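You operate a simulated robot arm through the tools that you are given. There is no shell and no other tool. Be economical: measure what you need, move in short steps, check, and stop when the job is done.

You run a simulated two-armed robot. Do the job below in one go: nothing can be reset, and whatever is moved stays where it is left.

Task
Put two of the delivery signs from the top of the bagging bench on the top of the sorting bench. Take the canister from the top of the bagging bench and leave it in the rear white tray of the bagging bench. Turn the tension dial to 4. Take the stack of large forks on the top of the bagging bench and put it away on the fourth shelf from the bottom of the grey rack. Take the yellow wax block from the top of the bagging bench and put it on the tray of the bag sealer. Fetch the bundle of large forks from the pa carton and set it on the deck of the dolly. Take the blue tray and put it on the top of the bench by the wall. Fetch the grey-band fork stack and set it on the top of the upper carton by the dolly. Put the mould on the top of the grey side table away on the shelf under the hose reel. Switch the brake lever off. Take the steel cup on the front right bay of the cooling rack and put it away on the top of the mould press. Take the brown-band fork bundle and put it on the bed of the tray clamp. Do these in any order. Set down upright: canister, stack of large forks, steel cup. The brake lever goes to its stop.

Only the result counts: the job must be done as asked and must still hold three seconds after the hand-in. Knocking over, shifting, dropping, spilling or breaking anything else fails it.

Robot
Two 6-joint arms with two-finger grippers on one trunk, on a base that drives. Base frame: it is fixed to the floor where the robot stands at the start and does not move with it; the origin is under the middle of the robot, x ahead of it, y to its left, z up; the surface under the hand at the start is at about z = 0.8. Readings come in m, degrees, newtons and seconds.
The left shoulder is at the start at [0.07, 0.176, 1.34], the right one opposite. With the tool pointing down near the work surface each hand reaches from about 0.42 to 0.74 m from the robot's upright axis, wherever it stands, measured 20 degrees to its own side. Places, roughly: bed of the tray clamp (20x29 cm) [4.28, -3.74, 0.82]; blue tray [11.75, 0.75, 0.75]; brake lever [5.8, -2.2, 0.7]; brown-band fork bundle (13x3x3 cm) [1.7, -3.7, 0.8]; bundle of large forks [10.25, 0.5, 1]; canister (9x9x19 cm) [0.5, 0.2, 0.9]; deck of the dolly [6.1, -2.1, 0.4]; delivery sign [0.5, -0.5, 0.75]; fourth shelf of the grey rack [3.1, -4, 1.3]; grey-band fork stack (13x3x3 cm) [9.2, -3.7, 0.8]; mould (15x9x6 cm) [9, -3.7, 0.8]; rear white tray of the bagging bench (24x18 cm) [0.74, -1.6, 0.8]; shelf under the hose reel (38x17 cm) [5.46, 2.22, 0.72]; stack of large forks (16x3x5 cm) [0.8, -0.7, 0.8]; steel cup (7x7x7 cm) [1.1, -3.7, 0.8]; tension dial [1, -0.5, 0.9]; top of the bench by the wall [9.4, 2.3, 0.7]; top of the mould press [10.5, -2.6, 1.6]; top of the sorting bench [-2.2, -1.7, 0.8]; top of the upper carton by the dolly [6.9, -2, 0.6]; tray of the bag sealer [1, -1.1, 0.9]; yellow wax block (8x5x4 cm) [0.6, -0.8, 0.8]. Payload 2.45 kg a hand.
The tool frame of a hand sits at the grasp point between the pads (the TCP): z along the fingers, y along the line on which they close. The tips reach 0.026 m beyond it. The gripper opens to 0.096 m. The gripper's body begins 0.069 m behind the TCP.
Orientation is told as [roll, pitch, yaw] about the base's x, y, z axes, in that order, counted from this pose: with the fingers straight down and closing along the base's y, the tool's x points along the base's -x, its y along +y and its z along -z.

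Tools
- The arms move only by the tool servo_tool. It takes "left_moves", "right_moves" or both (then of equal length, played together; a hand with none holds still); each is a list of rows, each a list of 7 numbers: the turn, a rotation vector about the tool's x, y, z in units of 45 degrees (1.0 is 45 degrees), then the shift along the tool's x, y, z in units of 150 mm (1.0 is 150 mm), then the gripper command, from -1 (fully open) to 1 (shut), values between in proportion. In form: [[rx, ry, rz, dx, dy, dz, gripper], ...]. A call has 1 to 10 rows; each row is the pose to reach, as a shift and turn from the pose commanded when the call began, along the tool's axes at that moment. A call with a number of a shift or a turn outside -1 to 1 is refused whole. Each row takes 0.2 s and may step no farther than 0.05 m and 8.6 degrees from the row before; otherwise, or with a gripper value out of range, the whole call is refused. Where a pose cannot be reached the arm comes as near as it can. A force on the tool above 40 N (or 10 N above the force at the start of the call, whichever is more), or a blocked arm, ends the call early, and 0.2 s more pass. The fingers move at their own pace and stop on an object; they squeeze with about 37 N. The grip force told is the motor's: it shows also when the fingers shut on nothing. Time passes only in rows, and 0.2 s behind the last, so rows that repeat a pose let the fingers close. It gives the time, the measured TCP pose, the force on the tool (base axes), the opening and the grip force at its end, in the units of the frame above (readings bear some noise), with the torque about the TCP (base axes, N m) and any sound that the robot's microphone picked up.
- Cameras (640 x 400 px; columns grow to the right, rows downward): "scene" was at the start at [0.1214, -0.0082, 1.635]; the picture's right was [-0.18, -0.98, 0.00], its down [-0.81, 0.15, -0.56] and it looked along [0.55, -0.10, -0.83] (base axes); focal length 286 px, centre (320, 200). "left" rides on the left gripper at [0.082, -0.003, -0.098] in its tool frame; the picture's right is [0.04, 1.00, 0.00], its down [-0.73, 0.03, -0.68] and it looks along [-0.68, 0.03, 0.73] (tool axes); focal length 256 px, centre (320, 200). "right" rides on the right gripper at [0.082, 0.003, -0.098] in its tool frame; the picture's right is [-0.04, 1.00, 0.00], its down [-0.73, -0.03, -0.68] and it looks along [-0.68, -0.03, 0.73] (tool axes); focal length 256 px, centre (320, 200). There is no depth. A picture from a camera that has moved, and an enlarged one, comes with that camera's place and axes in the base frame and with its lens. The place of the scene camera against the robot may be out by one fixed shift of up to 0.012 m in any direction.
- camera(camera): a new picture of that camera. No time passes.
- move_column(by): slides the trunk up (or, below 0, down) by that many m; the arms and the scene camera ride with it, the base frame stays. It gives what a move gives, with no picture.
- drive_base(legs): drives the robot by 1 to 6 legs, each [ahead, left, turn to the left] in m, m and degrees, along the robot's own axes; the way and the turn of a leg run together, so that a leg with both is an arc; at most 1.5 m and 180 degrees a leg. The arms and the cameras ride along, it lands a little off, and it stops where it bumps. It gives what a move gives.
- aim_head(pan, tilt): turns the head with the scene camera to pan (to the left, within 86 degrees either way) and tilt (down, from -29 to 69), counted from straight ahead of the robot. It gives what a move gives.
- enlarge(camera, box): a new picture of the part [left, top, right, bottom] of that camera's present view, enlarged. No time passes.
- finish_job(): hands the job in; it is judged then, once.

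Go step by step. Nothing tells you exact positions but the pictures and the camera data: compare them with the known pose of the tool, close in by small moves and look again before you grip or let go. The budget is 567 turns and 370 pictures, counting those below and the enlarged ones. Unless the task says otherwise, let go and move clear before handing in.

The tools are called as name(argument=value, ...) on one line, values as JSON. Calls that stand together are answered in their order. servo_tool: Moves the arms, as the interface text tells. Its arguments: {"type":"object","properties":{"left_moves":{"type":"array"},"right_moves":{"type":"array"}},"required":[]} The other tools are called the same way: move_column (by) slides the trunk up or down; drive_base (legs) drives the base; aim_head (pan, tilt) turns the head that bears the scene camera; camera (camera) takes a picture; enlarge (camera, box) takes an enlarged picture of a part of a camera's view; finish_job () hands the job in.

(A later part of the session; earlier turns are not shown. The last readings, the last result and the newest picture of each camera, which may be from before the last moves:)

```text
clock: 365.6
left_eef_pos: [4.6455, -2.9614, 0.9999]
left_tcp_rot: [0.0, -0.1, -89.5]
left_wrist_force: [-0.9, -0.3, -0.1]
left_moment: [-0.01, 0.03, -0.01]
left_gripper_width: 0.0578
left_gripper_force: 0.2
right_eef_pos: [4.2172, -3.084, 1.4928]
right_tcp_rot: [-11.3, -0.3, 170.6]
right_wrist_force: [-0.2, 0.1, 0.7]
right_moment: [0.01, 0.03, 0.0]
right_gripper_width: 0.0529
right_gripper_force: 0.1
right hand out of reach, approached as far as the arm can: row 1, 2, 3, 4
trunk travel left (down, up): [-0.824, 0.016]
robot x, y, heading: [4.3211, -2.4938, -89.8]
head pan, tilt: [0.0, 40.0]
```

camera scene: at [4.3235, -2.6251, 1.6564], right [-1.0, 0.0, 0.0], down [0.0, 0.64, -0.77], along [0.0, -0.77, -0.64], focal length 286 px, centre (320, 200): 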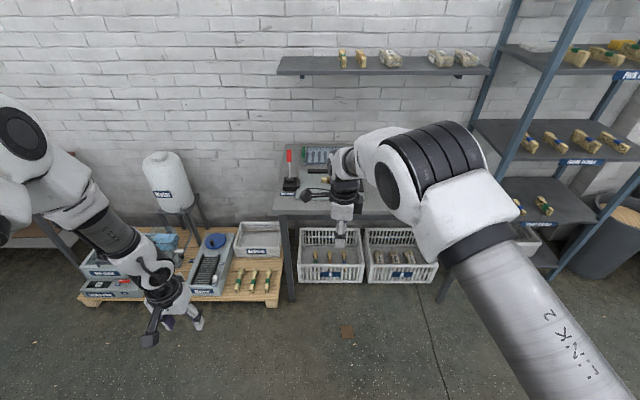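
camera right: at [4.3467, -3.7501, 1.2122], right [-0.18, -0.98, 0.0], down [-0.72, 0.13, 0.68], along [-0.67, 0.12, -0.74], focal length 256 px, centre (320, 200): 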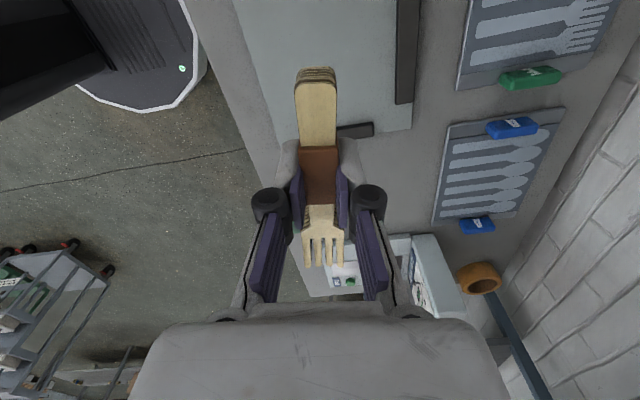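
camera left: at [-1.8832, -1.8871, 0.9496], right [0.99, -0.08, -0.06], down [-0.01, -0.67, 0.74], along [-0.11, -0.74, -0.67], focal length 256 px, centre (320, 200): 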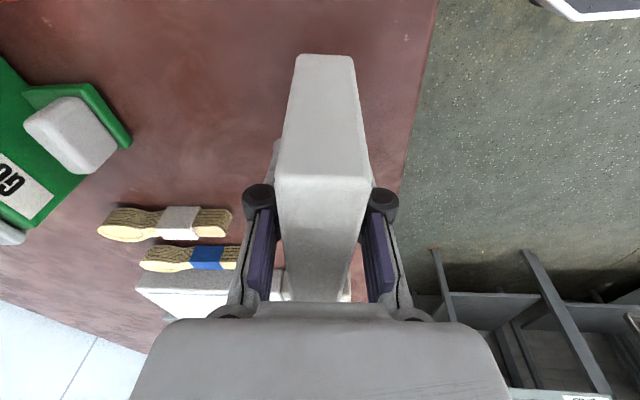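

Fingers-down tops out at about 1.5, so I'll use the 45° forward tilt for the cup. Set that hand pose, then drive to the cooling rack.

servo_tool(right_moves=[[0, 0, 0, 0, 0, 0.3, -0.1], [-0.13, 0, 0, 0, 0, 0.6, -0.1], [-0.25, 0, 0, 0, 0, 0.9, -0.1], [-0.25, 0, 0, 0, 0, 1, -0.1]])

servo_tool(right_moves=[[0, 0, 0.18, 0, 0, 0, -0.1], [0, 0, 0.36, 0, 0, 0, -0.1], [0, 0, 0.54, 0, 0, 0, -0.1], [0, 0, 0.72, 0, 0, 0, -0.1], [0, 0, 0.9, 0, 0, 0, -0.1]])

servo_tool(right_moves=[[0, 0, 0.18, 0, 0, 0, -0.1], [0, 0, 0.36, 0, 0, 0, -0.1], [0, 0, 0.54, 0, 0, 0, -0.1], [0, 0, 0.54, 0, 0, 0, -0.1]])

servo_tool(right_moves=[[0, 0.17, 0, 0, 0, 0, -0.1], [0, 0.34, 0, 0, 0, 0, -0.1], [0, 0.51, 0, 0, 0, 0, -0.1], [0, 0.68, 0, 0, 0, 0, -0.1], [0, 0.85, 0, 0, 0, 0, -0.1], [0, 1, 0, 0, 0, 0, -0.1]])

drive_base(legs=[[0, -1.5, 0], [0, -1.5, 0], [0, -0.2, 0]])

camera(camera="scene")

```text
clock: 366.6
left_eef_pos: [4.6436, -2.9622, 0.9993]
left_tcp_rot: [0.0, -0.1, -89.5]
left_wrist_force: [-0.7, 0.1, 0.0]
left_moment: [0.0, -0.02, 0.01]
left_gripper_width: 0.0575
left_gripper_force: 0.2
right_eef_pos: [4.2199, -3.056, 1.3478]
right_tcp_rot: [-0.2, 0.2, 170.4]
right_wrist_force: [0.0, -0.4, -0.6]
right_moment: [0.02, -0.03, 0.0]
right_gripper_width: 0.0528
right_gripper_force: 0.1
trunk travel left (down, up): [-0.824, 0.016]
robot x, y, heading: [4.3206, -2.4961, -89.8]
head pan, tilt: [0.0, 40.0]
```

```text
clock: 367.8
left_eef_pos: [4.6459, -2.9625, 0.9998]
left_tcp_rot: [-0.1, 0.0, -89.5]
left_wrist_force: [-0.6, -0.1, 0.4]
left_moment: [-0.04, 0.01, 0.03]
left_gripper_width: 0.0578
left_gripper_force: 0.0
right_eef_pos: [4.2205, -3.0574, 1.3479]
right_tcp_rot: [-0.3, -0.2, 129.7]
right_wrist_force: [-0.8, -0.2, -0.6]
right_moment: [-0.02, 0.02, 0.02]
right_gripper_width: 0.053
right_gripper_force: 0.0
trunk travel left (down, up): [-0.824, 0.016]
robot x, y, heading: [4.3237, -2.4939, -89.9]
head pan, tilt: [0.0, 40.0]
```

```text
clock: 368.8
left_eef_pos: [4.6459, -2.9617, 0.9995]
left_tcp_rot: [-0.1, -0.2, -89.4]
left_wrist_force: [-1.1, 0.8, 0.1]
left_moment: [0.0, 0.0, -0.03]
left_gripper_width: 0.0576
left_gripper_force: 0.0
right_eef_pos: [4.2193, -3.0563, 1.3484]
right_tcp_rot: [-0.1, -0.1, 105.4]
right_wrist_force: [-0.6, -0.5, 0.6]
right_moment: [0.02, 0.0, -0.02]
right_gripper_width: 0.053
right_gripper_force: 0.1
trunk travel left (down, up): [-0.824, 0.016]
robot x, y, heading: [4.3244, -2.4966, -90.1]
head pan, tilt: [0.0, 40.0]
```

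```text
clock: 370.2
left_eef_pos: [4.646, -2.9621, 1.0]
left_tcp_rot: [0.0, -0.1, -89.4]
left_wrist_force: [-0.2, -0.5, -0.1]
left_moment: [0.0, -0.01, -0.02]
left_gripper_width: 0.0576
left_gripper_force: 0.0
right_eef_pos: [4.2054, -3.0606, 1.3291]
right_tcp_rot: [-4.5, 42.4, 101.9]
right_wrist_force: [0.4, 0.3, 0.3]
right_moment: [0.01, 0.0, -0.01]
right_gripper_width: 0.0529
right_gripper_force: 0.2
right hand out of reach, approached as far as the arm can: row 5, 6
trunk travel left (down, up): [-0.824, 0.016]
robot x, y, heading: [4.3191, -2.4897, -89.8]
head pan, tilt: [0.0, 40.0]
```

```text
clock: 385.8
left_eef_pos: [1.464, -2.9512, 0.9991]
left_tcp_rot: [-0.3, -0.1, -90.2]
left_wrist_force: [0.4, 0.2, -1.0]
left_moment: [0.02, 0.01, 0.01]
left_gripper_width: 0.0574
left_gripper_force: 0.1
right_eef_pos: [1.0248, -3.0433, 1.3458]
right_tcp_rot: [-3.3, 44.3, 102.1]
right_wrist_force: [-0.4, -0.1, 0.4]
right_moment: [0.0, 0.07, 0.01]
right_gripper_width: 0.0527
right_gripper_force: 0.1
trunk travel left (down, up): [-0.824, 0.016]
robot x, y, heading: [1.1419, -2.4803, -90.7]
head pan, tilt: [0.0, 40.0]
```

```text
249 pictures are left
camera scene: at [1.1328, -2.613, 1.6735], right [-0.98, 0.18, 0.0], down [0.08, 0.48, -0.87], along [-0.16, -0.86, -0.48], focal length 286 px, centre (320, 200)
```

scene: 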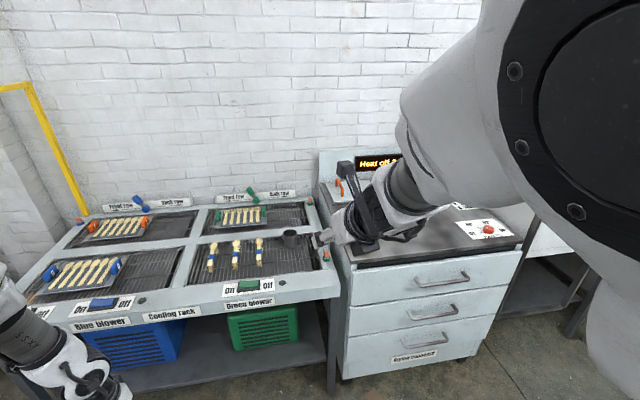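

The elbow is crowding the head; extend the arm forward and down.

servo_tool(right_moves=[[0, 0, 0, 0.2, 0.05, 0.2, -0.6], [0, 0, 0, 0.4, 0.1, 0.4, -0.6], [-0.05, 0, 0, 0.5, 0.15, 0.65, -0.6], [-0.075, 0.015, 0, 0.5, 0.2, 0.85, -0.6], [-0.075, 0.015, 0, 0.4, 0.2, 1, -0.6], [-0.075, 0.015, 0, 0.4, 0.2, 1, -0.6]])

aim_head(pan=0, tilt=45)

camera(camera="scene")

```text
clock: 387.2
left_eef_pos: [1.4608, -2.95, 0.9987]
left_tcp_rot: [0.0, -0.1, -90.2]
left_wrist_force: [-0.5, 0.2, -0.2]
left_moment: [-0.02, -0.02, 0.02]
left_gripper_width: 0.0575
left_gripper_force: 0.1
right_eef_pos: [1.0316, -3.1927, 1.2793]
right_tcp_rot: [-0.3, 45.0, 101.8]
right_wrist_force: [-0.1, 0.4, 0.1]
right_moment: [-0.02, 0.0, -0.01]
right_gripper_width: 0.0769
right_gripper_force: 0.0
trunk travel left (down, up): [-0.824, 0.016]
robot x, y, heading: [1.1439, -2.4755, -90.8]
head pan, tilt: [0.0, 40.0]
```

```text
clock: 387.8
left_eef_pos: [1.4612, -2.9508, 0.9994]
left_tcp_rot: [0.0, -0.2, -90.2]
left_wrist_force: [-0.1, 0.2, -0.6]
left_moment: [0.02, 0.02, -0.01]
left_gripper_width: 0.0573
left_gripper_force: 0.0
right_eef_pos: [1.0324, -3.1924, 1.2793]
right_tcp_rot: [-0.3, 44.9, 102.0]
right_wrist_force: [0.5, -0.2, 0.3]
right_moment: [0.02, 0.0, 0.01]
right_gripper_width: 0.0768
right_gripper_force: 0.1
trunk travel left (down, up): [-0.824, 0.016]
robot x, y, heading: [1.1406, -2.4816, -90.7]
head pan, tilt: [0.0, 45.0]
```

```text
248 pictures are left
camera scene: at [1.1435, -2.6044, 1.6494], right [-1.0, 0.01, 0.0], down [0.01, 0.71, -0.71], along [-0.01, -0.71, -0.71], focal length 286 px, centre (320, 200)
```

scene: 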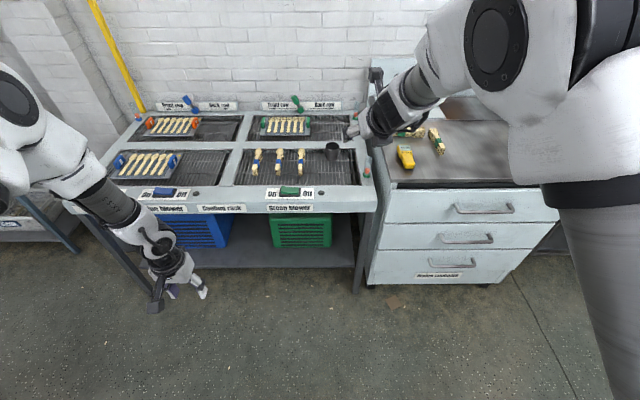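

drive_base(legs=[[0.43, 0.045, 0.7]])

camera(camera="right")

```text
clock: 390.5
left_eef_pos: [1.5072, -3.3763, 1.0009]
left_tcp_rot: [0.0, -0.1, -89.6]
left_wrist_force: [0.6, 0.1, -0.5]
left_moment: [0.01, 0.02, 0.01]
left_gripper_width: 0.0578
left_gripper_force: 0.1
right_eef_pos: [1.0824, -3.6229, 1.2806]
right_tcp_rot: [-0.3, 45.1, 102.7]
right_wrist_force: [0.0, 0.1, -0.6]
right_moment: [0.02, -0.01, -0.05]
right_gripper_width: 0.077
right_gripper_force: 0.1
trunk travel left (down, up): [-0.824, 0.016]
robot x, y, heading: [1.1861, -2.9072, -89.9]
head pan, tilt: [0.0, 45.0]
```

```text
247 pictures are left
camera right: at [1.0762, -3.6123, 1.4072], right [-0.98, -0.19, -0.03], down [-0.19, 0.98, -0.04], along [0.04, -0.03, -1.0], focal length 256 px, centre (320, 200)
```

right: 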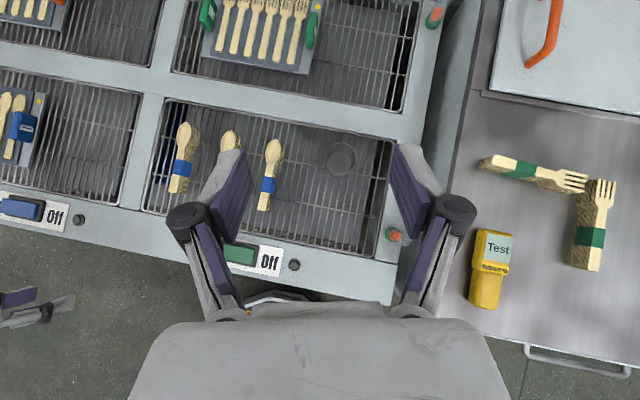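

servo_tool(right_moves=[[0, 0, 0, -0.13, 0.018, 0.2, -1], [0, 0, 0, -0.26, 0.035, 0.41, -1], [0, 0, 0, -0.39, 0.053, 0.61, -1], [0, 0, 0, -0.523, 0.071, 0.813, -1]])

servo_tool(right_moves=[[0, 0, 0, -0.13, 0.018, 0.2, -1], [0, 0, 0, -0.26, 0.035, 0.41, -1], [0, 0, 0, -0.39, 0.053, 0.61, -1], [0, 0, 0, -0.523, 0.071, 0.813, -1], [0, 0, 0, -0.523, 0.071, 0.813, -1]])

camera(camera="right")

enlarge(camera="scene", box=[220, 140, 440, 300])

```text
clock: 391.5
left_eef_pos: [1.5081, -3.3777, 0.9992]
left_tcp_rot: [-0.1, 0.0, -89.6]
left_wrist_force: [-0.3, -0.5, -0.7]
left_moment: [0.04, -0.02, 0.01]
left_gripper_width: 0.0576
left_gripper_force: 0.0
right_eef_pos: [1.0794, -3.6587, 1.1366]
right_tcp_rot: [-0.3, 44.9, 102.6]
right_wrist_force: [0.0, -1.0, -0.2]
right_moment: [0.01, -0.04, -0.01]
right_gripper_width: 0.0956
right_gripper_force: 0.1
trunk travel left (down, up): [-0.824, 0.016]
robot x, y, heading: [1.1851, -2.9076, -90.1]
head pan, tilt: [0.0, 45.0]
```

```text
clock: 392.7
left_eef_pos: [1.5098, -3.3762, 0.9998]
left_tcp_rot: [0.1, -0.1, -89.6]
left_wrist_force: [-1.1, -0.2, 0.4]
left_moment: [-0.01, -0.04, 0.02]
left_gripper_width: 0.0577
left_gripper_force: 0.1
right_eef_pos: [1.0764, -3.6891, 0.9957]
right_tcp_rot: [-0.4, 44.9, 102.6]
right_wrist_force: [0.3, 1.4, -0.7]
right_moment: [-0.05, -0.01, 0.0]
right_gripper_width: 0.0959
right_gripper_force: 0.1
trunk travel left (down, up): [-0.824, 0.016]
robot x, y, heading: [1.1865, -2.9109, -89.8]
head pan, tilt: [0.0, 45.0]
```

```text
246 pictures are left
camera right: at [1.0701, -3.6786, 1.1227], right [-0.98, -0.19, -0.03], down [-0.19, 0.98, -0.04], along [0.04, -0.03, -1.0], focal length 256 px, centre (320, 200)
```

right: 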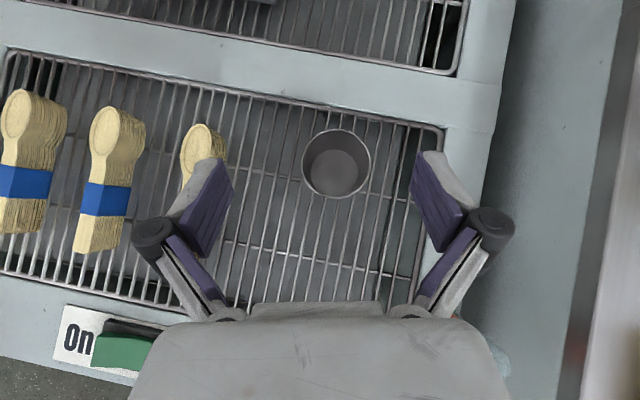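

```text
2.50 times, centred on (330, 220) of scene
camera zoom: at [1.1876, -3.0343, 1.6493], right [-1.0, 0.0, 0.0], down [0.0, 0.71, -0.71], along [0.0, -0.71, -0.71], focal length 716 px, centre (295, 150)
```

zoom: 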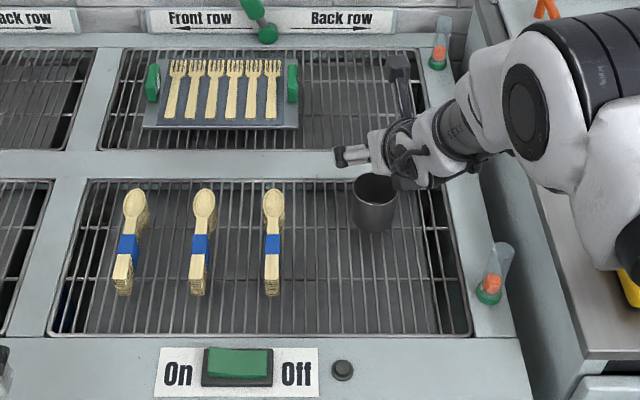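

servo_tool(right_moves=[[0, 0, 0, -0.13, 0.03, 0.2, -1], [0, 0, 0, -0.26, 0.05, 0.41, -1], [0, 0, 0, -0.39, 0.07, 0.61, -1], [0, 0, 0, -0.5, 0.083, 0.79, -1], [0, 0, 0, -0.5, 0.083, 0.79, -1]])

camera(camera="right")

enlarge(camera="scene", box=[290, 170, 410, 270])

```text
clock: 393.9
left_eef_pos: [1.5073, -3.3768, 0.9989]
left_tcp_rot: [0.1, -0.1, -89.7]
left_wrist_force: [0.7, 0.1, 0.3]
left_moment: [-0.02, 0.0, -0.04]
left_gripper_width: 0.0577
left_gripper_force: 0.0
right_eef_pos: [1.0731, -3.7139, 0.8887]
right_tcp_rot: [-0.8, 44.9, 102.6]
right_wrist_force: [-0.8, -0.5, 0.2]
right_moment: [0.01, 0.0, -0.04]
right_gripper_width: 0.096
right_gripper_force: 0.1
right hand out of reach, approached as far as the arm can: row 3, 4, 5
trunk travel left (down, up): [-0.824, 0.016]
robot x, y, heading: [1.1838, -2.9091, -89.9]
head pan, tilt: [0.0, 45.0]
```

```text
244 pictures are left
camera right: at [1.0662, -3.7032, 1.0168], right [-0.98, -0.2, -0.04], down [-0.2, 0.98, -0.04], along [0.04, -0.03, -1.0], focal length 256 px, centre (320, 200)
```

right: 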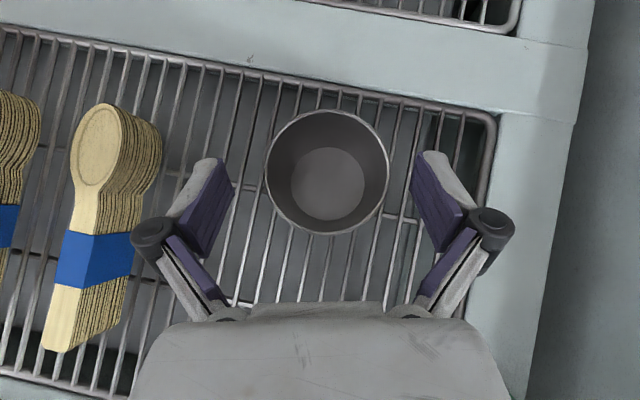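

```text
4.00 times, centred on (350, 220) of scene
camera zoom: at [1.1875, -3.0346, 1.6493], right [-1.0, 0.0, 0.0], down [0.0, 0.71, -0.71], along [0.0, -0.71, -0.71], focal length 1146 px, centre (200, 120)
```

zoom: 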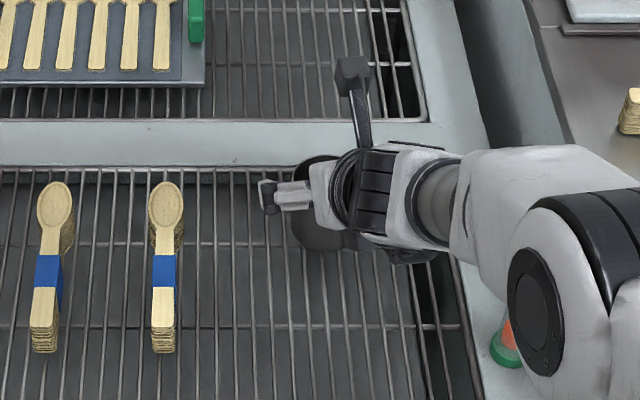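

servo_tool(right_moves=[[0, 0, 0, 0.12, 0, -0.12, -1], [0, 0, 0, 0.24, 0, -0.24, -1], [0, 0, 0, 0.24, 0, -0.24, -1]])

drive_base(legs=[[0.09, 0, 0]])

```text
clock: 394.7
left_eef_pos: [1.508, -3.3771, 1.0001]
left_tcp_rot: [0.0, -0.1, -89.6]
left_wrist_force: [-0.4, -0.2, -0.2]
left_moment: [0.01, 0.02, 0.02]
left_gripper_width: 0.0577
left_gripper_force: 0.0
right_eef_pos: [1.0739, -3.7149, 0.9416]
right_tcp_rot: [-0.3, 44.9, 102.5]
right_wrist_force: [1.0, -0.7, -0.4]
right_moment: [-0.01, 0.01, -0.04]
right_gripper_width: 0.0958
right_gripper_force: 0.1
trunk travel left (down, up): [-0.824, 0.016]
robot x, y, heading: [1.184, -2.9097, -90.1]
head pan, tilt: [0.0, 45.0]
```

```text
clock: 395.8
left_eef_pos: [1.5085, -3.4656, 1.0017]
left_tcp_rot: [0.0, -0.2, -89.6]
left_wrist_force: [0.0, 0.6, -0.2]
left_moment: [0.01, 0.01, 0.01]
left_gripper_width: 0.0575
left_gripper_force: 0.1
right_eef_pos: [1.0734, -3.802, 0.9444]
right_tcp_rot: [-0.3, 45.1, 102.7]
right_wrist_force: [-0.4, -0.1, -0.3]
right_moment: [0.02, -0.01, -0.01]
right_gripper_width: 0.0959
right_gripper_force: 0.0
trunk travel left (down, up): [-0.824, 0.016]
robot x, y, heading: [1.1874, -2.9958, -90.0]
head pan, tilt: [0.0, 45.0]
```

servo_tool(right_moves=[[0, 0, 0, -0.18, -0.05, -0.18, -1], [0, 0, 0, -0.36, -0.1, -0.36, -1], [0, 0, 0, -0.5, -0.1, -0.22, -1], [0, 0, 0, -0.64, -0.1, -0.08, -1], [0, 0, 0, -0.77, -0.1, 0.05, -1], [0, 0, 0, -0.77, -0.1, 0.05, -1]])

camera(camera="right")

```text
clock: 396.8
left_eef_pos: [1.5102, -3.4648, 1.0013]
left_tcp_rot: [0.0, -0.3, -89.6]
left_wrist_force: [0.1, 0.6, 0.8]
left_moment: [-0.05, -0.03, 0.01]
left_gripper_width: 0.0576
left_gripper_force: 0.1
right_eef_pos: [1.0552, -3.7496, 0.8996]
right_tcp_rot: [-1.9, 45.9, 102.7]
right_wrist_force: [-0.3, 1.0, -0.6]
right_moment: [0.0, 0.02, 0.0]
right_gripper_width: 0.0959
right_gripper_force: 0.1
right hand out of reach, approached as far as the arm can: row 1, 2, 3, 4
trunk travel left (down, up): [-0.824, 0.016]
robot x, y, heading: [1.1875, -2.9925, -90.0]
head pan, tilt: [0.0, 45.0]
stopped in row 4 (right hand): the force on the tool passed its limit at 48 N (the readings are from after the stop); the commanded pose is now the measured one
```

```text
242 pictures are left
camera right: at [1.0465, -3.7381, 1.0275], right [-0.97, -0.22, -0.05], down [-0.21, 0.98, -0.05], along [0.06, -0.04, -1.0], focal length 256 px, centre (320, 200)
```

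right: 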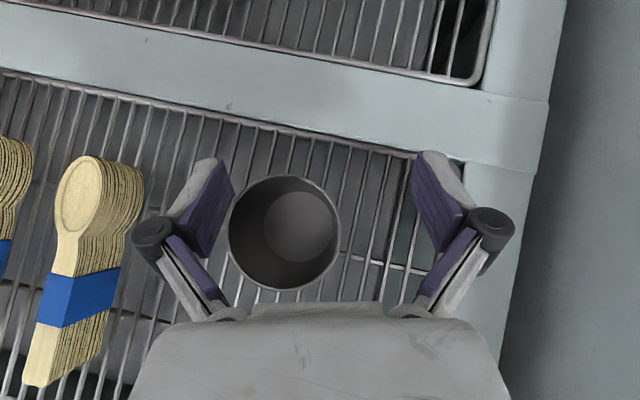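

servo_tool(right_moves=[[0, 0, 0, 0.19, 0, -0.19, -1], [-0.042, -0.02, 0, 0.13, -0.08, -0.25, -1], [-0.042, -0.02, 0, 0.074, -0.164, -0.303, -1], [-0.042, -0.02, 0, 0.074, -0.164, -0.303, -1]])

camera(camera="right")

```text
clock: 397.8
left_eef_pos: [1.5091, -3.4659, 0.9996]
left_tcp_rot: [0.0, -0.1, -89.6]
left_wrist_force: [-0.4, 0.4, 0.2]
left_moment: [-0.04, -0.02, 0.01]
left_gripper_width: 0.0576
left_gripper_force: 0.0
right_eef_pos: [1.0564, -3.738, 0.9438]
right_tcp_rot: [-2.0, 44.4, 102.8]
right_wrist_force: [-0.2, -0.7, 0.6]
right_moment: [0.03, 0.0, 0.0]
right_gripper_width: 0.096
right_gripper_force: 0.2
right hand out of reach, approached as far as the arm can: row 2, 3, 4
trunk travel left (down, up): [-0.824, 0.016]
robot x, y, heading: [1.1836, -2.994, -89.9]
head pan, tilt: [0.0, 45.0]
```

```text
241 pictures are left
camera right: at [1.0476, -3.7294, 1.0716], right [-0.98, -0.21, -0.05], down [-0.21, 0.98, -0.03], along [0.06, -0.01, -1.0], focal length 256 px, centre (320, 200)
```

right: 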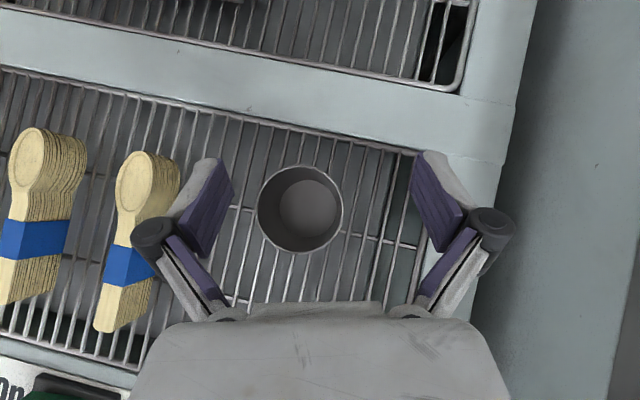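

drive_base(legs=[[-0.016, 0.016, 0]])

camera(camera="right")

```text
clock: 398.6
left_eef_pos: [1.5205, -3.4549, 0.9989]
left_tcp_rot: [0.3, 0.1, -89.7]
left_wrist_force: [-0.6, -0.2, -0.1]
left_moment: [0.04, -0.06, -0.01]
left_gripper_width: 0.0574
left_gripper_force: 0.1
right_eef_pos: [1.0682, -3.7262, 0.9401]
right_tcp_rot: [-2.4, 44.0, 102.3]
right_wrist_force: [-0.4, -0.7, -0.5]
right_moment: [0.02, -0.08, 0.02]
right_gripper_width: 0.0959
right_gripper_force: 0.0
trunk travel left (down, up): [-0.824, 0.016]
robot x, y, heading: [1.1994, -2.9813, -90.0]
head pan, tilt: [0.0, 45.0]
```

```text
240 pictures are left
camera right: at [1.0592, -3.7173, 1.068], right [-0.98, -0.21, -0.06], down [-0.21, 0.98, -0.02], along [0.06, -0.01, -1.0], focal length 256 px, centre (320, 200)
```

right: 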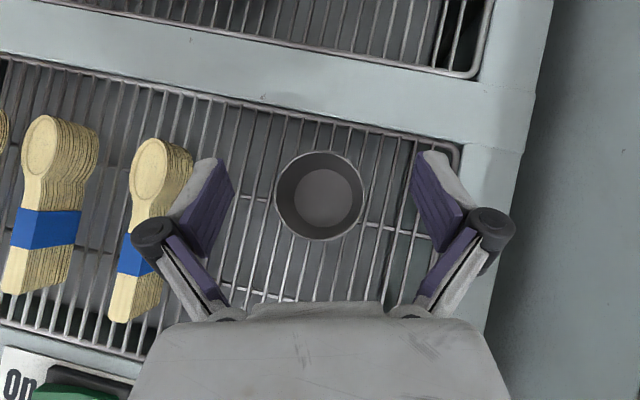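

servo_tool(right_moves=[[0, 0, 0, -0.12, 0, 0.12, -1], [0, 0, 0, -0.24, 0, 0.24, -1], [0, 0, 0, -0.33, 0, 0.33, -1], [0, 0, 0, -0.4, 0, 0.4, -1], [0, 0, 0, -0.4, 0, 0.4, -1]])

camera(camera="right")

```text
clock: 399.8
left_eef_pos: [1.5235, -3.4516, 0.9994]
left_tcp_rot: [0.0, -0.1, -89.7]
left_wrist_force: [-0.3, 0.4, -0.1]
left_moment: [-0.02, 0.02, -0.01]
left_gripper_width: 0.0574
left_gripper_force: 0.0
right_eef_pos: [1.0723, -3.7217, 0.8578]
right_tcp_rot: [-2.4, 44.2, 102.4]
right_wrist_force: [0.4, -0.2, 0.2]
right_moment: [0.04, -0.01, 0.0]
right_gripper_width: 0.0962
right_gripper_force: 0.1
trunk travel left (down, up): [-0.824, 0.016]
robot x, y, heading: [1.2016, -2.9819, -90.1]
head pan, tilt: [0.0, 45.0]
```

```text
239 pictures are left
camera right: at [1.0629, -3.7135, 0.9853], right [-0.97, -0.22, -0.06], down [-0.22, 0.98, -0.02], along [0.06, -0.01, -1.0], focal length 256 px, centre (320, 200)
```

right: 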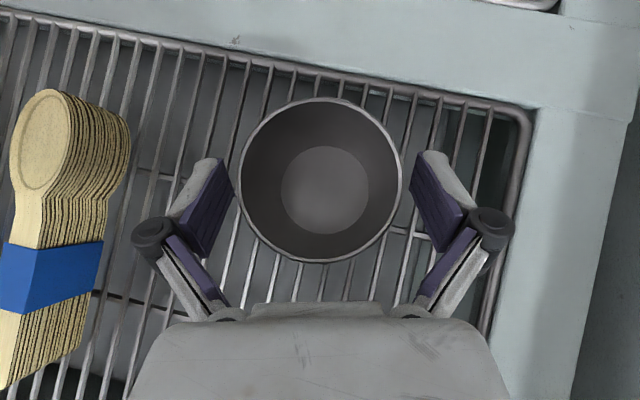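

servo_tool(right_moves=[[0, 0, 0, 0, 0, 0, 0], [0, 0, 0, 0, 0, 0, 1], [0, 0, 0, 0, 0, 0, 1]])

servo_tool(right_moves=[[0, 0, 0, 0.15, 0, -0.15, 1], [0, 0, 0, 0.3, 0, -0.3, 1], [0, 0, 0, 0.5, 0, -0.5, 1], [0, 0, 0, 0.7, 0, -0.7, 1], [0, 0, 0, 0.9, 0, -0.9, 1]])

camera(camera="right")

```text
clock: 400.6
left_eef_pos: [1.5234, -3.4518, 1.0007]
left_tcp_rot: [-0.1, -0.1, -89.7]
left_wrist_force: [0.3, 0.2, 0.2]
left_moment: [0.0, -0.05, 0.02]
left_gripper_width: 0.0576
left_gripper_force: 0.1
right_eef_pos: [1.0727, -3.7207, 0.858]
right_tcp_rot: [-2.4, 44.2, 102.6]
right_wrist_force: [-0.5, -0.3, 3.5]
right_moment: [-0.02, 0.1, 0.0]
right_gripper_width: 0.0615
right_gripper_force: 36.9
trunk travel left (down, up): [-0.824, 0.016]
robot x, y, heading: [1.2027, -2.9818, -90.0]
head pan, tilt: [0.0, 45.0]
```

```text
clock: 401.8
left_eef_pos: [1.5233, -3.4504, 1.0]
left_tcp_rot: [0.0, -0.2, -89.8]
left_wrist_force: [-0.2, 0.2, 0.6]
left_moment: [0.0, -0.03, 0.03]
left_gripper_width: 0.0577
left_gripper_force: 0.1
right_eef_pos: [1.0688, -3.7227, 1.0501]
right_tcp_rot: [-2.0, 44.2, 102.6]
right_wrist_force: [0.2, 0.3, 0.0]
right_moment: [-0.01, -0.03, 0.0]
right_gripper_width: 0.0614
right_gripper_force: 36.8
trunk travel left (down, up): [-0.824, 0.016]
robot x, y, heading: [1.205, -2.9783, -90.0]
head pan, tilt: [0.0, 45.0]
```

```text
238 pictures are left
camera right: at [1.0597, -3.7144, 1.1782], right [-0.98, -0.21, -0.05], down [-0.21, 0.98, -0.03], along [0.06, -0.01, -1.0], focal length 256 px, centre (320, 200)
```

right: 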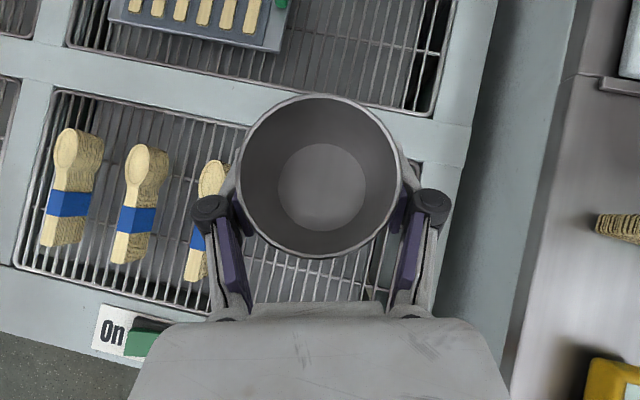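

Cup held. Back out, face +x and look down the hall.

drive_base(legs=[[-0.5, 0, 0], [0, 0, 90], [1.5, 0, 0], [0.8, 0, 0]])

aim_head(pan=10, tilt=12)

camera(camera="scene")

```text
clock: 419.4
left_eef_pos: [3.9571, -2.2023, 1.0002]
left_tcp_rot: [0.0, -0.1, -0.8]
left_wrist_force: [-0.5, 0.3, -0.4]
left_moment: [0.01, 0.01, 0.02]
left_gripper_width: 0.0576
left_gripper_force: 0.1
right_eef_pos: [4.2204, -2.6631, 1.0502]
right_tcp_rot: [-2.0, 44.4, -168.5]
right_wrist_force: [-0.4, -0.3, -0.8]
right_moment: [0.03, 0.05, 0.01]
right_gripper_width: 0.0598
right_gripper_force: 36.8
trunk travel left (down, up): [-0.824, 0.016]
robot x, y, heading: [3.4853, -2.5146, -1.3]
head pan, tilt: [0.0, 45.0]
```

```text
clock: 420.4
left_eef_pos: [3.9583, -2.2014, 0.9992]
left_tcp_rot: [0.1, -0.2, -0.8]
left_wrist_force: [-0.4, 0.1, -0.6]
left_moment: [0.05, -0.03, 0.0]
left_gripper_width: 0.0576
left_gripper_force: 0.1
right_eef_pos: [4.2211, -2.6625, 1.0509]
right_tcp_rot: [-2.0, 44.3, -168.5]
right_wrist_force: [-0.3, -0.3, -0.3]
right_moment: [0.02, -0.02, -0.02]
right_gripper_width: 0.0601
right_gripper_force: 36.3
trunk travel left (down, up): [-0.824, 0.016]
robot x, y, heading: [3.4842, -2.5128, -1.1]
head pan, tilt: [10.0, 12.0]
```

```text
237 pictures are left
camera scene: at [3.6258, -2.4957, 1.7009], right [0.15, -0.99, 0.0], down [-0.21, -0.03, -0.98], along [0.97, 0.15, -0.21], focal length 286 px, centre (320, 200)
```

scene: 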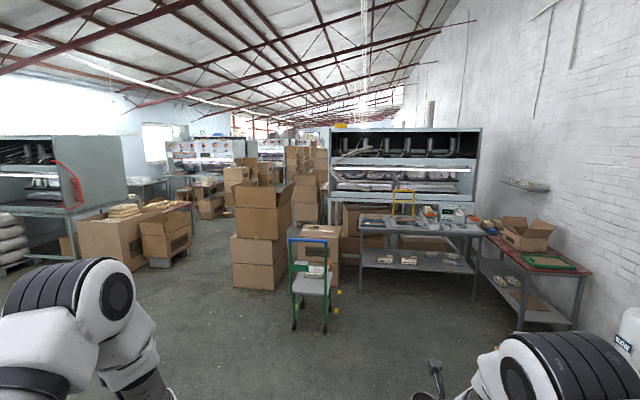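

drive_base(legs=[[0.9, 0, 1.2], [0, 1.5, 0], [0, 0.5, 0]])

aim_head(pan=0, tilt=15)

camera(camera="scene")

camera(camera="right")

```text
clock: 434.7
left_eef_pos: [4.8727, -0.2115, 1.0003]
left_tcp_rot: [0.1, -0.1, 0.3]
left_wrist_force: [0.5, 0.2, 1.1]
left_moment: [0.01, 0.01, 0.02]
left_gripper_width: 0.0576
left_gripper_force: 0.1
right_eef_pos: [5.1434, -0.6689, 1.0488]
right_tcp_rot: [-2.0, 44.3, -167.6]
right_wrist_force: [0.0, -0.4, -0.6]
right_moment: [0.0, 0.0, 0.02]
right_gripper_width: 0.0595
right_gripper_force: 37.0
trunk travel left (down, up): [-0.824, 0.016]
robot x, y, heading: [4.3992, -0.5308, -0.2]
head pan, tilt: [10.0, 12.0]
```

```text
clock: 435.4
left_eef_pos: [4.8727, -0.2111, 1.0006]
left_tcp_rot: [0.0, -0.1, 0.2]
left_wrist_force: [0.3, -0.2, 0.3]
left_moment: [-0.02, 0.02, 0.01]
left_gripper_width: 0.0575
left_gripper_force: 0.0
right_eef_pos: [5.1448, -0.6675, 1.0504]
right_tcp_rot: [-2.0, 44.2, -167.4]
right_wrist_force: [-0.4, 1.1, -1.4]
right_moment: [0.01, 0.0, -0.01]
right_gripper_width: 0.0592
right_gripper_force: 37.1
trunk travel left (down, up): [-0.824, 0.016]
robot x, y, heading: [4.4003, -0.5337, -0.0]
head pan, tilt: [0.0, 15.0]
```

```text
236 pictures are left
camera scene: at [4.5472, -0.5267, 1.6961], right [0.0, -1.0, 0.0], down [-0.26, 0.0, -0.97], along [0.97, 0.0, -0.26], focal length 286 px, centre (320, 200)
```

scene: 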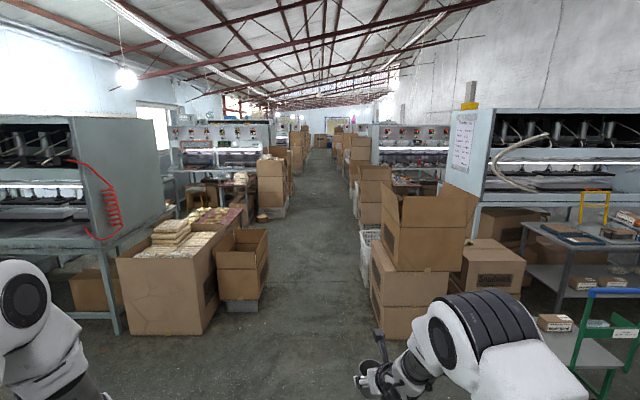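

```text
235 pictures are left
camera right: at [5.1356, -0.6759, 1.1774], right [0.21, -0.98, -0.05], down [-0.98, -0.21, -0.03], along [0.01, 0.06, -1.0], focal length 256 px, centre (320, 200)
```

right: 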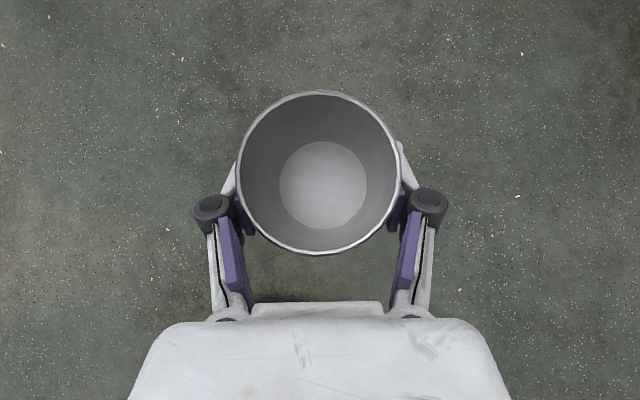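

The aisle is clear around y≈-0.4. Drive down it toward the press.

drive_base(legs=[[0, 0.13, 0], [1.5, 0, 0], [1.5, 0, 0], [1.0, 0, 0]])

aim_head(pan=-25, tilt=15)

camera(camera="scene")

```text
clock: 455.5
left_eef_pos: [8.858, -0.033, 0.9991]
left_tcp_rot: [0.0, -0.1, 0.9]
left_wrist_force: [0.2, -0.6, -0.2]
left_moment: [0.0, 0.0, -0.01]
left_gripper_width: 0.0577
left_gripper_force: 0.1
right_eef_pos: [9.1356, -0.4853, 1.051]
right_tcp_rot: [-2.0, 44.2, -166.8]
right_wrist_force: [0.1, 0.4, -0.5]
right_moment: [0.03, -0.01, 0.0]
right_gripper_width: 0.0594
right_gripper_force: 36.8
trunk travel left (down, up): [-0.824, 0.016]
robot x, y, heading: [8.3917, -0.3579, 0.7]
head pan, tilt: [0.0, 15.0]
```

```text
clock: 456.4
left_eef_pos: [8.8593, -0.0319, 0.999]
left_tcp_rot: [0.0, -0.1, 0.8]
left_wrist_force: [-0.3, -0.6, 0.7]
left_moment: [0.01, 0.0, 0.01]
left_gripper_width: 0.0578
left_gripper_force: 0.1
right_eef_pos: [9.1362, -0.4846, 1.0488]
right_tcp_rot: [-2.2, 44.3, -166.8]
right_wrist_force: [-0.1, 1.3, -0.7]
right_moment: [0.02, -0.01, -0.03]
right_gripper_width: 0.0593
right_gripper_force: 37.2
trunk travel left (down, up): [-0.824, 0.016]
robot x, y, heading: [8.3921, -0.3562, 0.8]
head pan, tilt: [-25.0, 15.0]
```

```text
234 pictures are left
camera scene: at [8.529, -0.3919, 1.6961], right [-0.41, -0.91, 0.0], down [-0.24, 0.11, -0.97], along [0.88, -0.4, -0.26], focal length 286 px, centre (320, 200)
```

scene: 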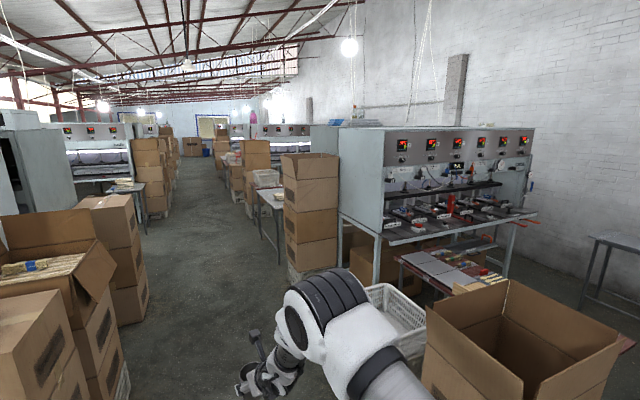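

Mould press identified: the machine with red displays, top around [10.5,-2.6,1.6]. I'll go level with its aisle-side end panel and face it.

drive_base(legs=[[1.0, 0, -0.8], [1.0, 0, 0], [0, 0, -90]])

aim_head(pan=0, tilt=20)

camera(camera="scene")

```text
clock: 470.2
left_eef_pos: [10.7244, -0.8267, 0.9998]
left_tcp_rot: [0.0, -0.1, -89.6]
left_wrist_force: [-0.1, 0.5, 0.3]
left_moment: [0.0, -0.02, 0.02]
left_gripper_width: 0.0575
left_gripper_force: 0.0
right_eef_pos: [10.2681, -1.0988, 1.05]
right_tcp_rot: [-1.9, 44.3, 102.7]
right_wrist_force: [0.6, 0.2, -0.7]
right_moment: [0.01, 0.0, 0.03]
right_gripper_width: 0.0592
right_gripper_force: 36.7
trunk travel left (down, up): [-0.824, 0.016]
robot x, y, heading: [10.4036, -0.3565, -89.9]
head pan, tilt: [-25.0, 15.0]
```

```text
clock: 471.1
left_eef_pos: [10.7238, -0.8271, 0.9993]
left_tcp_rot: [0.0, -0.1, -89.6]
left_wrist_force: [0.0, 0.2, -0.4]
left_moment: [-0.01, -0.01, -0.01]
left_gripper_width: 0.0578
left_gripper_force: 0.1
right_eef_pos: [10.2673, -1.101, 1.0485]
right_tcp_rot: [-2.1, 44.3, 102.6]
right_wrist_force: [0.1, 0.0, -1.5]
right_moment: [0.01, -0.02, -0.01]
right_gripper_width: 0.0592
right_gripper_force: 37.1
trunk travel left (down, up): [-0.824, 0.016]
robot x, y, heading: [10.4024, -0.3554, -90.1]
head pan, tilt: [0.0, 20.0]
```

```text
233 pictures are left
camera scene: at [10.4018, -0.4963, 1.688], right [-1.0, 0.0, 0.0], down [0.0, 0.34, -0.94], along [0.0, -0.94, -0.34], focal length 286 px, centre (320, 200)
```

scene: 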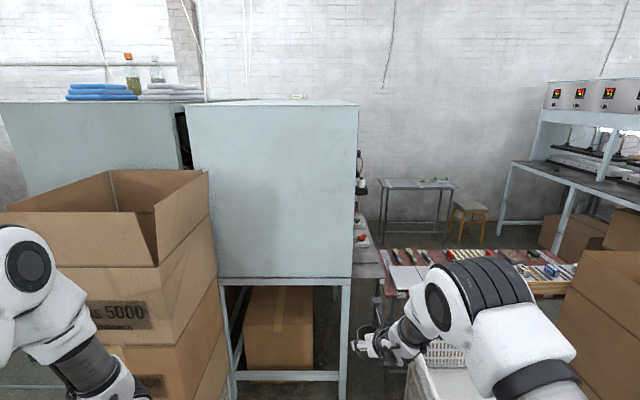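

The press top is at about z 1.66. I'll test raising the tilted right hand that high here before approaching.

move_column(by=0.016)

servo_tool(right_moves=[[0, 0, 0, 0.2, 0, -0.2, 1], [0, 0, 0, 0.4, 0, -0.4, 1], [0, 0, 0, 0.6, 0, -0.6, 1], [0, 0, 0, 0.8, 0, -0.8, 1], [0, 0, 0, 1, 0, -1, 1]])

servo_tool(right_moves=[[0, 0, 0, 0.2, 0, -0.2, 1], [0, 0, 0, 0.4, 0, -0.4, 1], [0, 0, 0, 0.6, 0, -0.6, 1], [0, 0, 0, 0.8, 0, -0.8, 1], [0, 0, 0, 1, 0, -1, 1]])

servo_tool(right_moves=[[0, 0, 0, 0.1, 0, -0.25, 1], [0, 0, 0, 0.2, 0, -0.5, 1], [0, 0, 0, 0.3, 0, -0.75, 1], [0, 0, 0, 0.4, 0, -1, 1], [0, 0, 0, 0.4, 0, -1, 1]])

camera(camera="scene")

```text
clock: 471.7
left_eef_pos: [10.7233, -0.8265, 1.0147]
left_tcp_rot: [0.0, 0.0, -89.6]
left_wrist_force: [-0.4, -0.1, -0.3]
left_moment: [-0.04, 0.01, 0.0]
left_gripper_width: 0.0577
left_gripper_force: 0.0
right_eef_pos: [10.268, -1.0989, 1.0666]
right_tcp_rot: [-2.0, 44.3, 102.6]
right_wrist_force: [0.6, -0.1, -1.3]
right_moment: [-0.03, 0.01, 0.01]
right_gripper_width: 0.0593
right_gripper_force: 37.2
trunk travel left (down, up): [-0.84, 0.0]
robot x, y, heading: [10.3998, -0.359, -90.0]
head pan, tilt: [0.0, 20.0]
```

```text
clock: 472.9
left_eef_pos: [10.7235, -0.8255, 1.0159]
left_tcp_rot: [0.0, -0.2, -89.7]
left_wrist_force: [1.2, -0.3, -0.1]
left_moment: [0.0, -0.01, -0.02]
left_gripper_width: 0.0574
left_gripper_force: 0.1
right_eef_pos: [10.264, -1.1019, 1.2788]
right_tcp_rot: [-2.0, 44.3, 102.7]
right_wrist_force: [-0.9, 0.0, -0.7]
right_moment: [-0.02, -0.02, -0.01]
right_gripper_width: 0.0594
right_gripper_force: 37.2
trunk travel left (down, up): [-0.84, 0.0]
robot x, y, heading: [10.4002, -0.3592, -89.9]
head pan, tilt: [0.0, 20.0]
```

```text
clock: 474.1
left_eef_pos: [10.723, -0.8251, 1.0167]
left_tcp_rot: [0.0, -0.2, -89.6]
left_wrist_force: [-0.7, 1.1, 0.1]
left_moment: [0.01, -0.02, -0.04]
left_gripper_width: 0.0578
left_gripper_force: 0.0
right_eef_pos: [10.2596, -1.1059, 1.491]
right_tcp_rot: [-2.0, 44.4, 102.6]
right_wrist_force: [-0.1, 0.4, 0.0]
right_moment: [0.0, -0.01, -0.02]
right_gripper_width: 0.0594
right_gripper_force: 36.9
trunk travel left (down, up): [-0.84, 0.0]
robot x, y, heading: [10.4016, -0.3565, -89.9]
head pan, tilt: [0.0, 20.0]
```

```text
clock: 475.3
left_eef_pos: [10.7231, -0.8261, 1.0148]
left_tcp_rot: [0.0, -0.1, -89.6]
left_wrist_force: [0.4, 0.1, 0.5]
left_moment: [-0.03, -0.02, -0.02]
left_gripper_width: 0.0576
left_gripper_force: 0.2
right_eef_pos: [10.2413, -1.0484, 1.6404]
right_tcp_rot: [-2.0, 44.2, 102.6]
right_wrist_force: [0.3, 0.2, -1.9]
right_moment: [-0.02, 0.02, 0.0]
right_gripper_width: 0.0593
right_gripper_force: 36.9
trunk travel left (down, up): [-0.84, 0.0]
robot x, y, heading: [10.3982, -0.3593, -90.0]
head pan, tilt: [0.0, 20.0]
```

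```text
232 pictures are left
camera scene: at [10.4021, -0.4958, 1.7038], right [-1.0, 0.0, 0.0], down [0.0, 0.34, -0.94], along [0.0, -0.94, -0.34], focal length 286 px, centre (320, 200)
```

scene: 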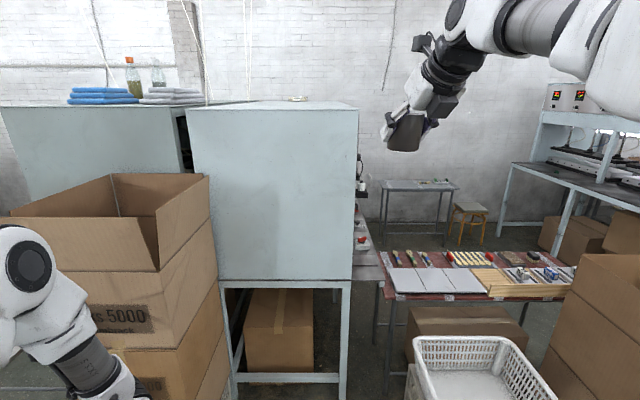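

servo_tool(right_moves=[[0, 0, 0, 0.15, 0, -0.15, 1], [0, 0, 0, 0.3, 0, -0.3, 1], [0, 0, 0, 0.48, 0, -0.48, 1], [0, 0, 0, 0.48, 0, -0.48, 1]])

camera(camera="right")

```text
clock: 476.3
left_eef_pos: [10.7232, -0.8252, 1.0164]
left_tcp_rot: [0.0, 0.0, -89.6]
left_wrist_force: [-0.1, -0.5, 0.1]
left_moment: [-0.02, -0.03, -0.01]
left_gripper_width: 0.0577
left_gripper_force: 0.0
right_eef_pos: [10.2323, -1.0292, 1.7125]
right_tcp_rot: [-2.0, 44.3, 102.6]
right_wrist_force: [-0.2, -0.7, -1.3]
right_moment: [0.01, 0.02, 0.03]
right_gripper_width: 0.0595
right_gripper_force: 36.9
right hand out of reach, approached as far as the arm can: row 2, 3, 4
trunk travel left (down, up): [-0.84, 0.0]
robot x, y, heading: [10.3992, -0.3587, -89.9]
head pan, tilt: [0.0, 20.0]
```

```text
231 pictures are left
camera right: at [10.2239, -1.0211, 1.84], right [-0.98, -0.21, -0.05], down [-0.21, 0.98, -0.03], along [0.06, -0.01, -1.0], focal length 256 px, centre (320, 200)
```

right: 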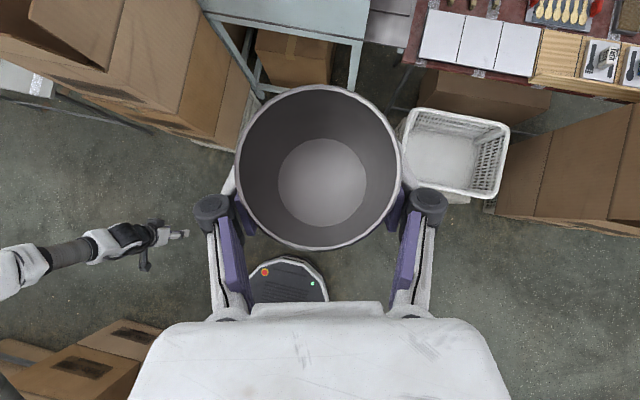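

servo_tool(right_moves=[[0, 0, 0, -0.05, -0.06, -0.25, 1], [0, 0, 0, -0.08, -0.1, -0.5, 1], [0, 0, 0, -0.1, -0.116, -0.75, 1], [0, 0, 0, 0, -0.116, -0.85, 1], [0, 0, 0, 0, -0.116, -0.85, 1]])

camera(camera="scene")

```text
clock: 477.5
left_eef_pos: [10.7237, -0.8258, 1.0155]
left_tcp_rot: [0.0, 0.0, -89.6]
left_wrist_force: [0.6, 0.4, 0.4]
left_moment: [0.02, 0.01, 0.01]
left_gripper_width: 0.0576
left_gripper_force: 0.1
right_eef_pos: [10.2182, -0.9293, 1.7864]
right_tcp_rot: [-1.9, 44.5, 103.0]
right_wrist_force: [-0.6, -0.4, -0.7]
right_moment: [0.02, -0.01, 0.0]
right_gripper_width: 0.0592
right_gripper_force: 37.0
right hand out of reach, approached as far as the arm can: row 3, 4, 5
trunk travel left (down, up): [-0.84, 0.0]
robot x, y, heading: [10.4008, -0.3537, -90.1]
head pan, tilt: [0.0, 20.0]
```

```text
230 pictures are left
camera scene: at [10.4022, -0.4954, 1.7039], right [-1.0, 0.0, 0.0], down [0.0, 0.34, -0.94], along [0.0, -0.94, -0.34], focal length 286 px, centre (320, 200)
```

scene: 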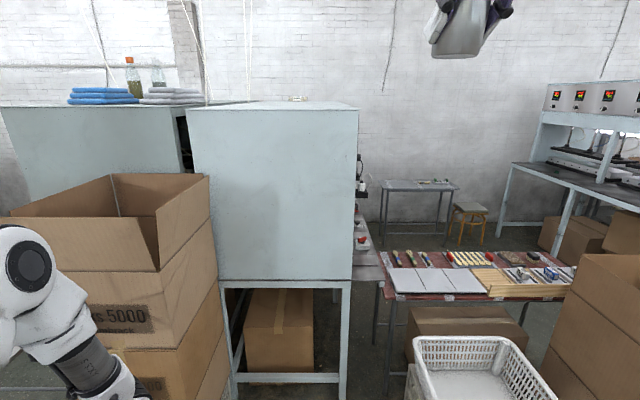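

z 1.79 is reachable. Tuck the left hand inward, then turn to heading −65° and approach the press end in steps.

servo_tool(left_moves=[[0, 0, 0, 0, -0.3, 0, -0.2], [0, 0, 0, 0, -0.6, 0, -0.2], [0, 0, 0, 0, -0.9, 0, -0.2], [0, 0, 0, 0, -1, 0, -0.2]])

drive_base(legs=[[0, 0, 25], [0.4, -0.266, 0]])

camera(camera="scene")

camera(camera="right")

```text
clock: 478.5
left_eef_pos: [10.6219, -0.846, 1.0185]
left_tcp_rot: [0.3, -6.6, -89.8]
left_wrist_force: [-0.5, 0.3, -0.4]
left_moment: [0.02, -0.03, -0.03]
left_gripper_width: 0.0579
left_gripper_force: 0.0
left hand out of reach, approached as far as the arm can: row 2, 3, 4
right_eef_pos: [10.2119, -0.9312, 1.7846]
right_tcp_rot: [-2.2, 44.3, 102.7]
right_wrist_force: [-0.7, -0.9, -0.9]
right_moment: [0.06, -0.04, 0.09]
right_gripper_width: 0.0594
right_gripper_force: 36.9
trunk travel left (down, up): [-0.84, 0.0]
robot x, y, heading: [10.3997, -0.3566, -90.3]
head pan, tilt: [0.0, 20.0]
```

```text
clock: 482.6
left_eef_pos: [10.7388, -1.1816, 1.0169]
left_tcp_rot: [0.1, -6.7, -64.9]
left_wrist_force: [0.6, -0.3, 0.2]
left_moment: [0.02, 0.01, 0.03]
left_gripper_width: 0.0576
left_gripper_force: 0.1
right_eef_pos: [10.4029, -1.4256, 1.7873]
right_tcp_rot: [-1.8, 44.5, 127.9]
right_wrist_force: [0.2, 1.0, -0.3]
right_moment: [-0.01, 0.0, 0.02]
right_gripper_width: 0.0592
right_gripper_force: 37.1
trunk travel left (down, up): [-0.84, 0.0]
robot x, y, heading: [10.3327, -0.8343, -65.2]
head pan, tilt: [0.0, 20.0]
```

```text
229 pictures are left
camera scene: at [10.3913, -0.9549, 1.704], right [-0.91, -0.42, 0.0], down [-0.14, 0.31, -0.94], along [0.39, -0.85, -0.34], focal length 286 px, centre (320, 200)
```

scene: 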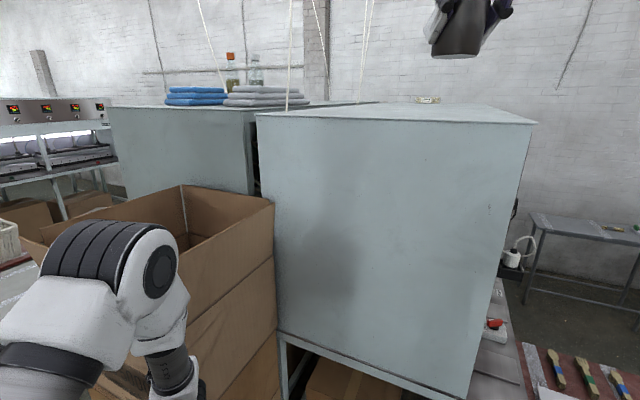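

```text
228 pictures are left
camera right: at [10.3912, -1.4209, 1.9147], right [-0.79, -0.61, -0.05], down [-0.61, 0.79, -0.03], along [0.06, 0.01, -1.0], focal length 256 px, centre (320, 200)
```

right: 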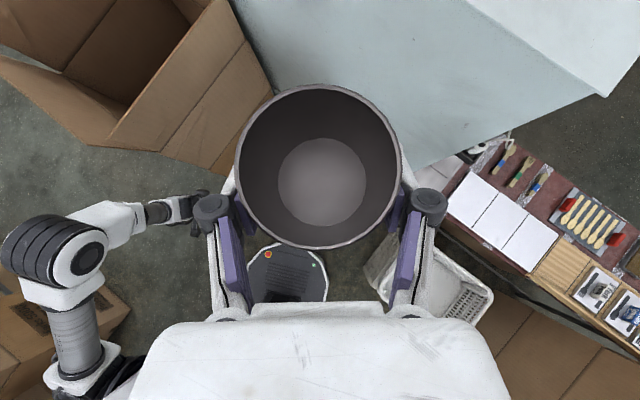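

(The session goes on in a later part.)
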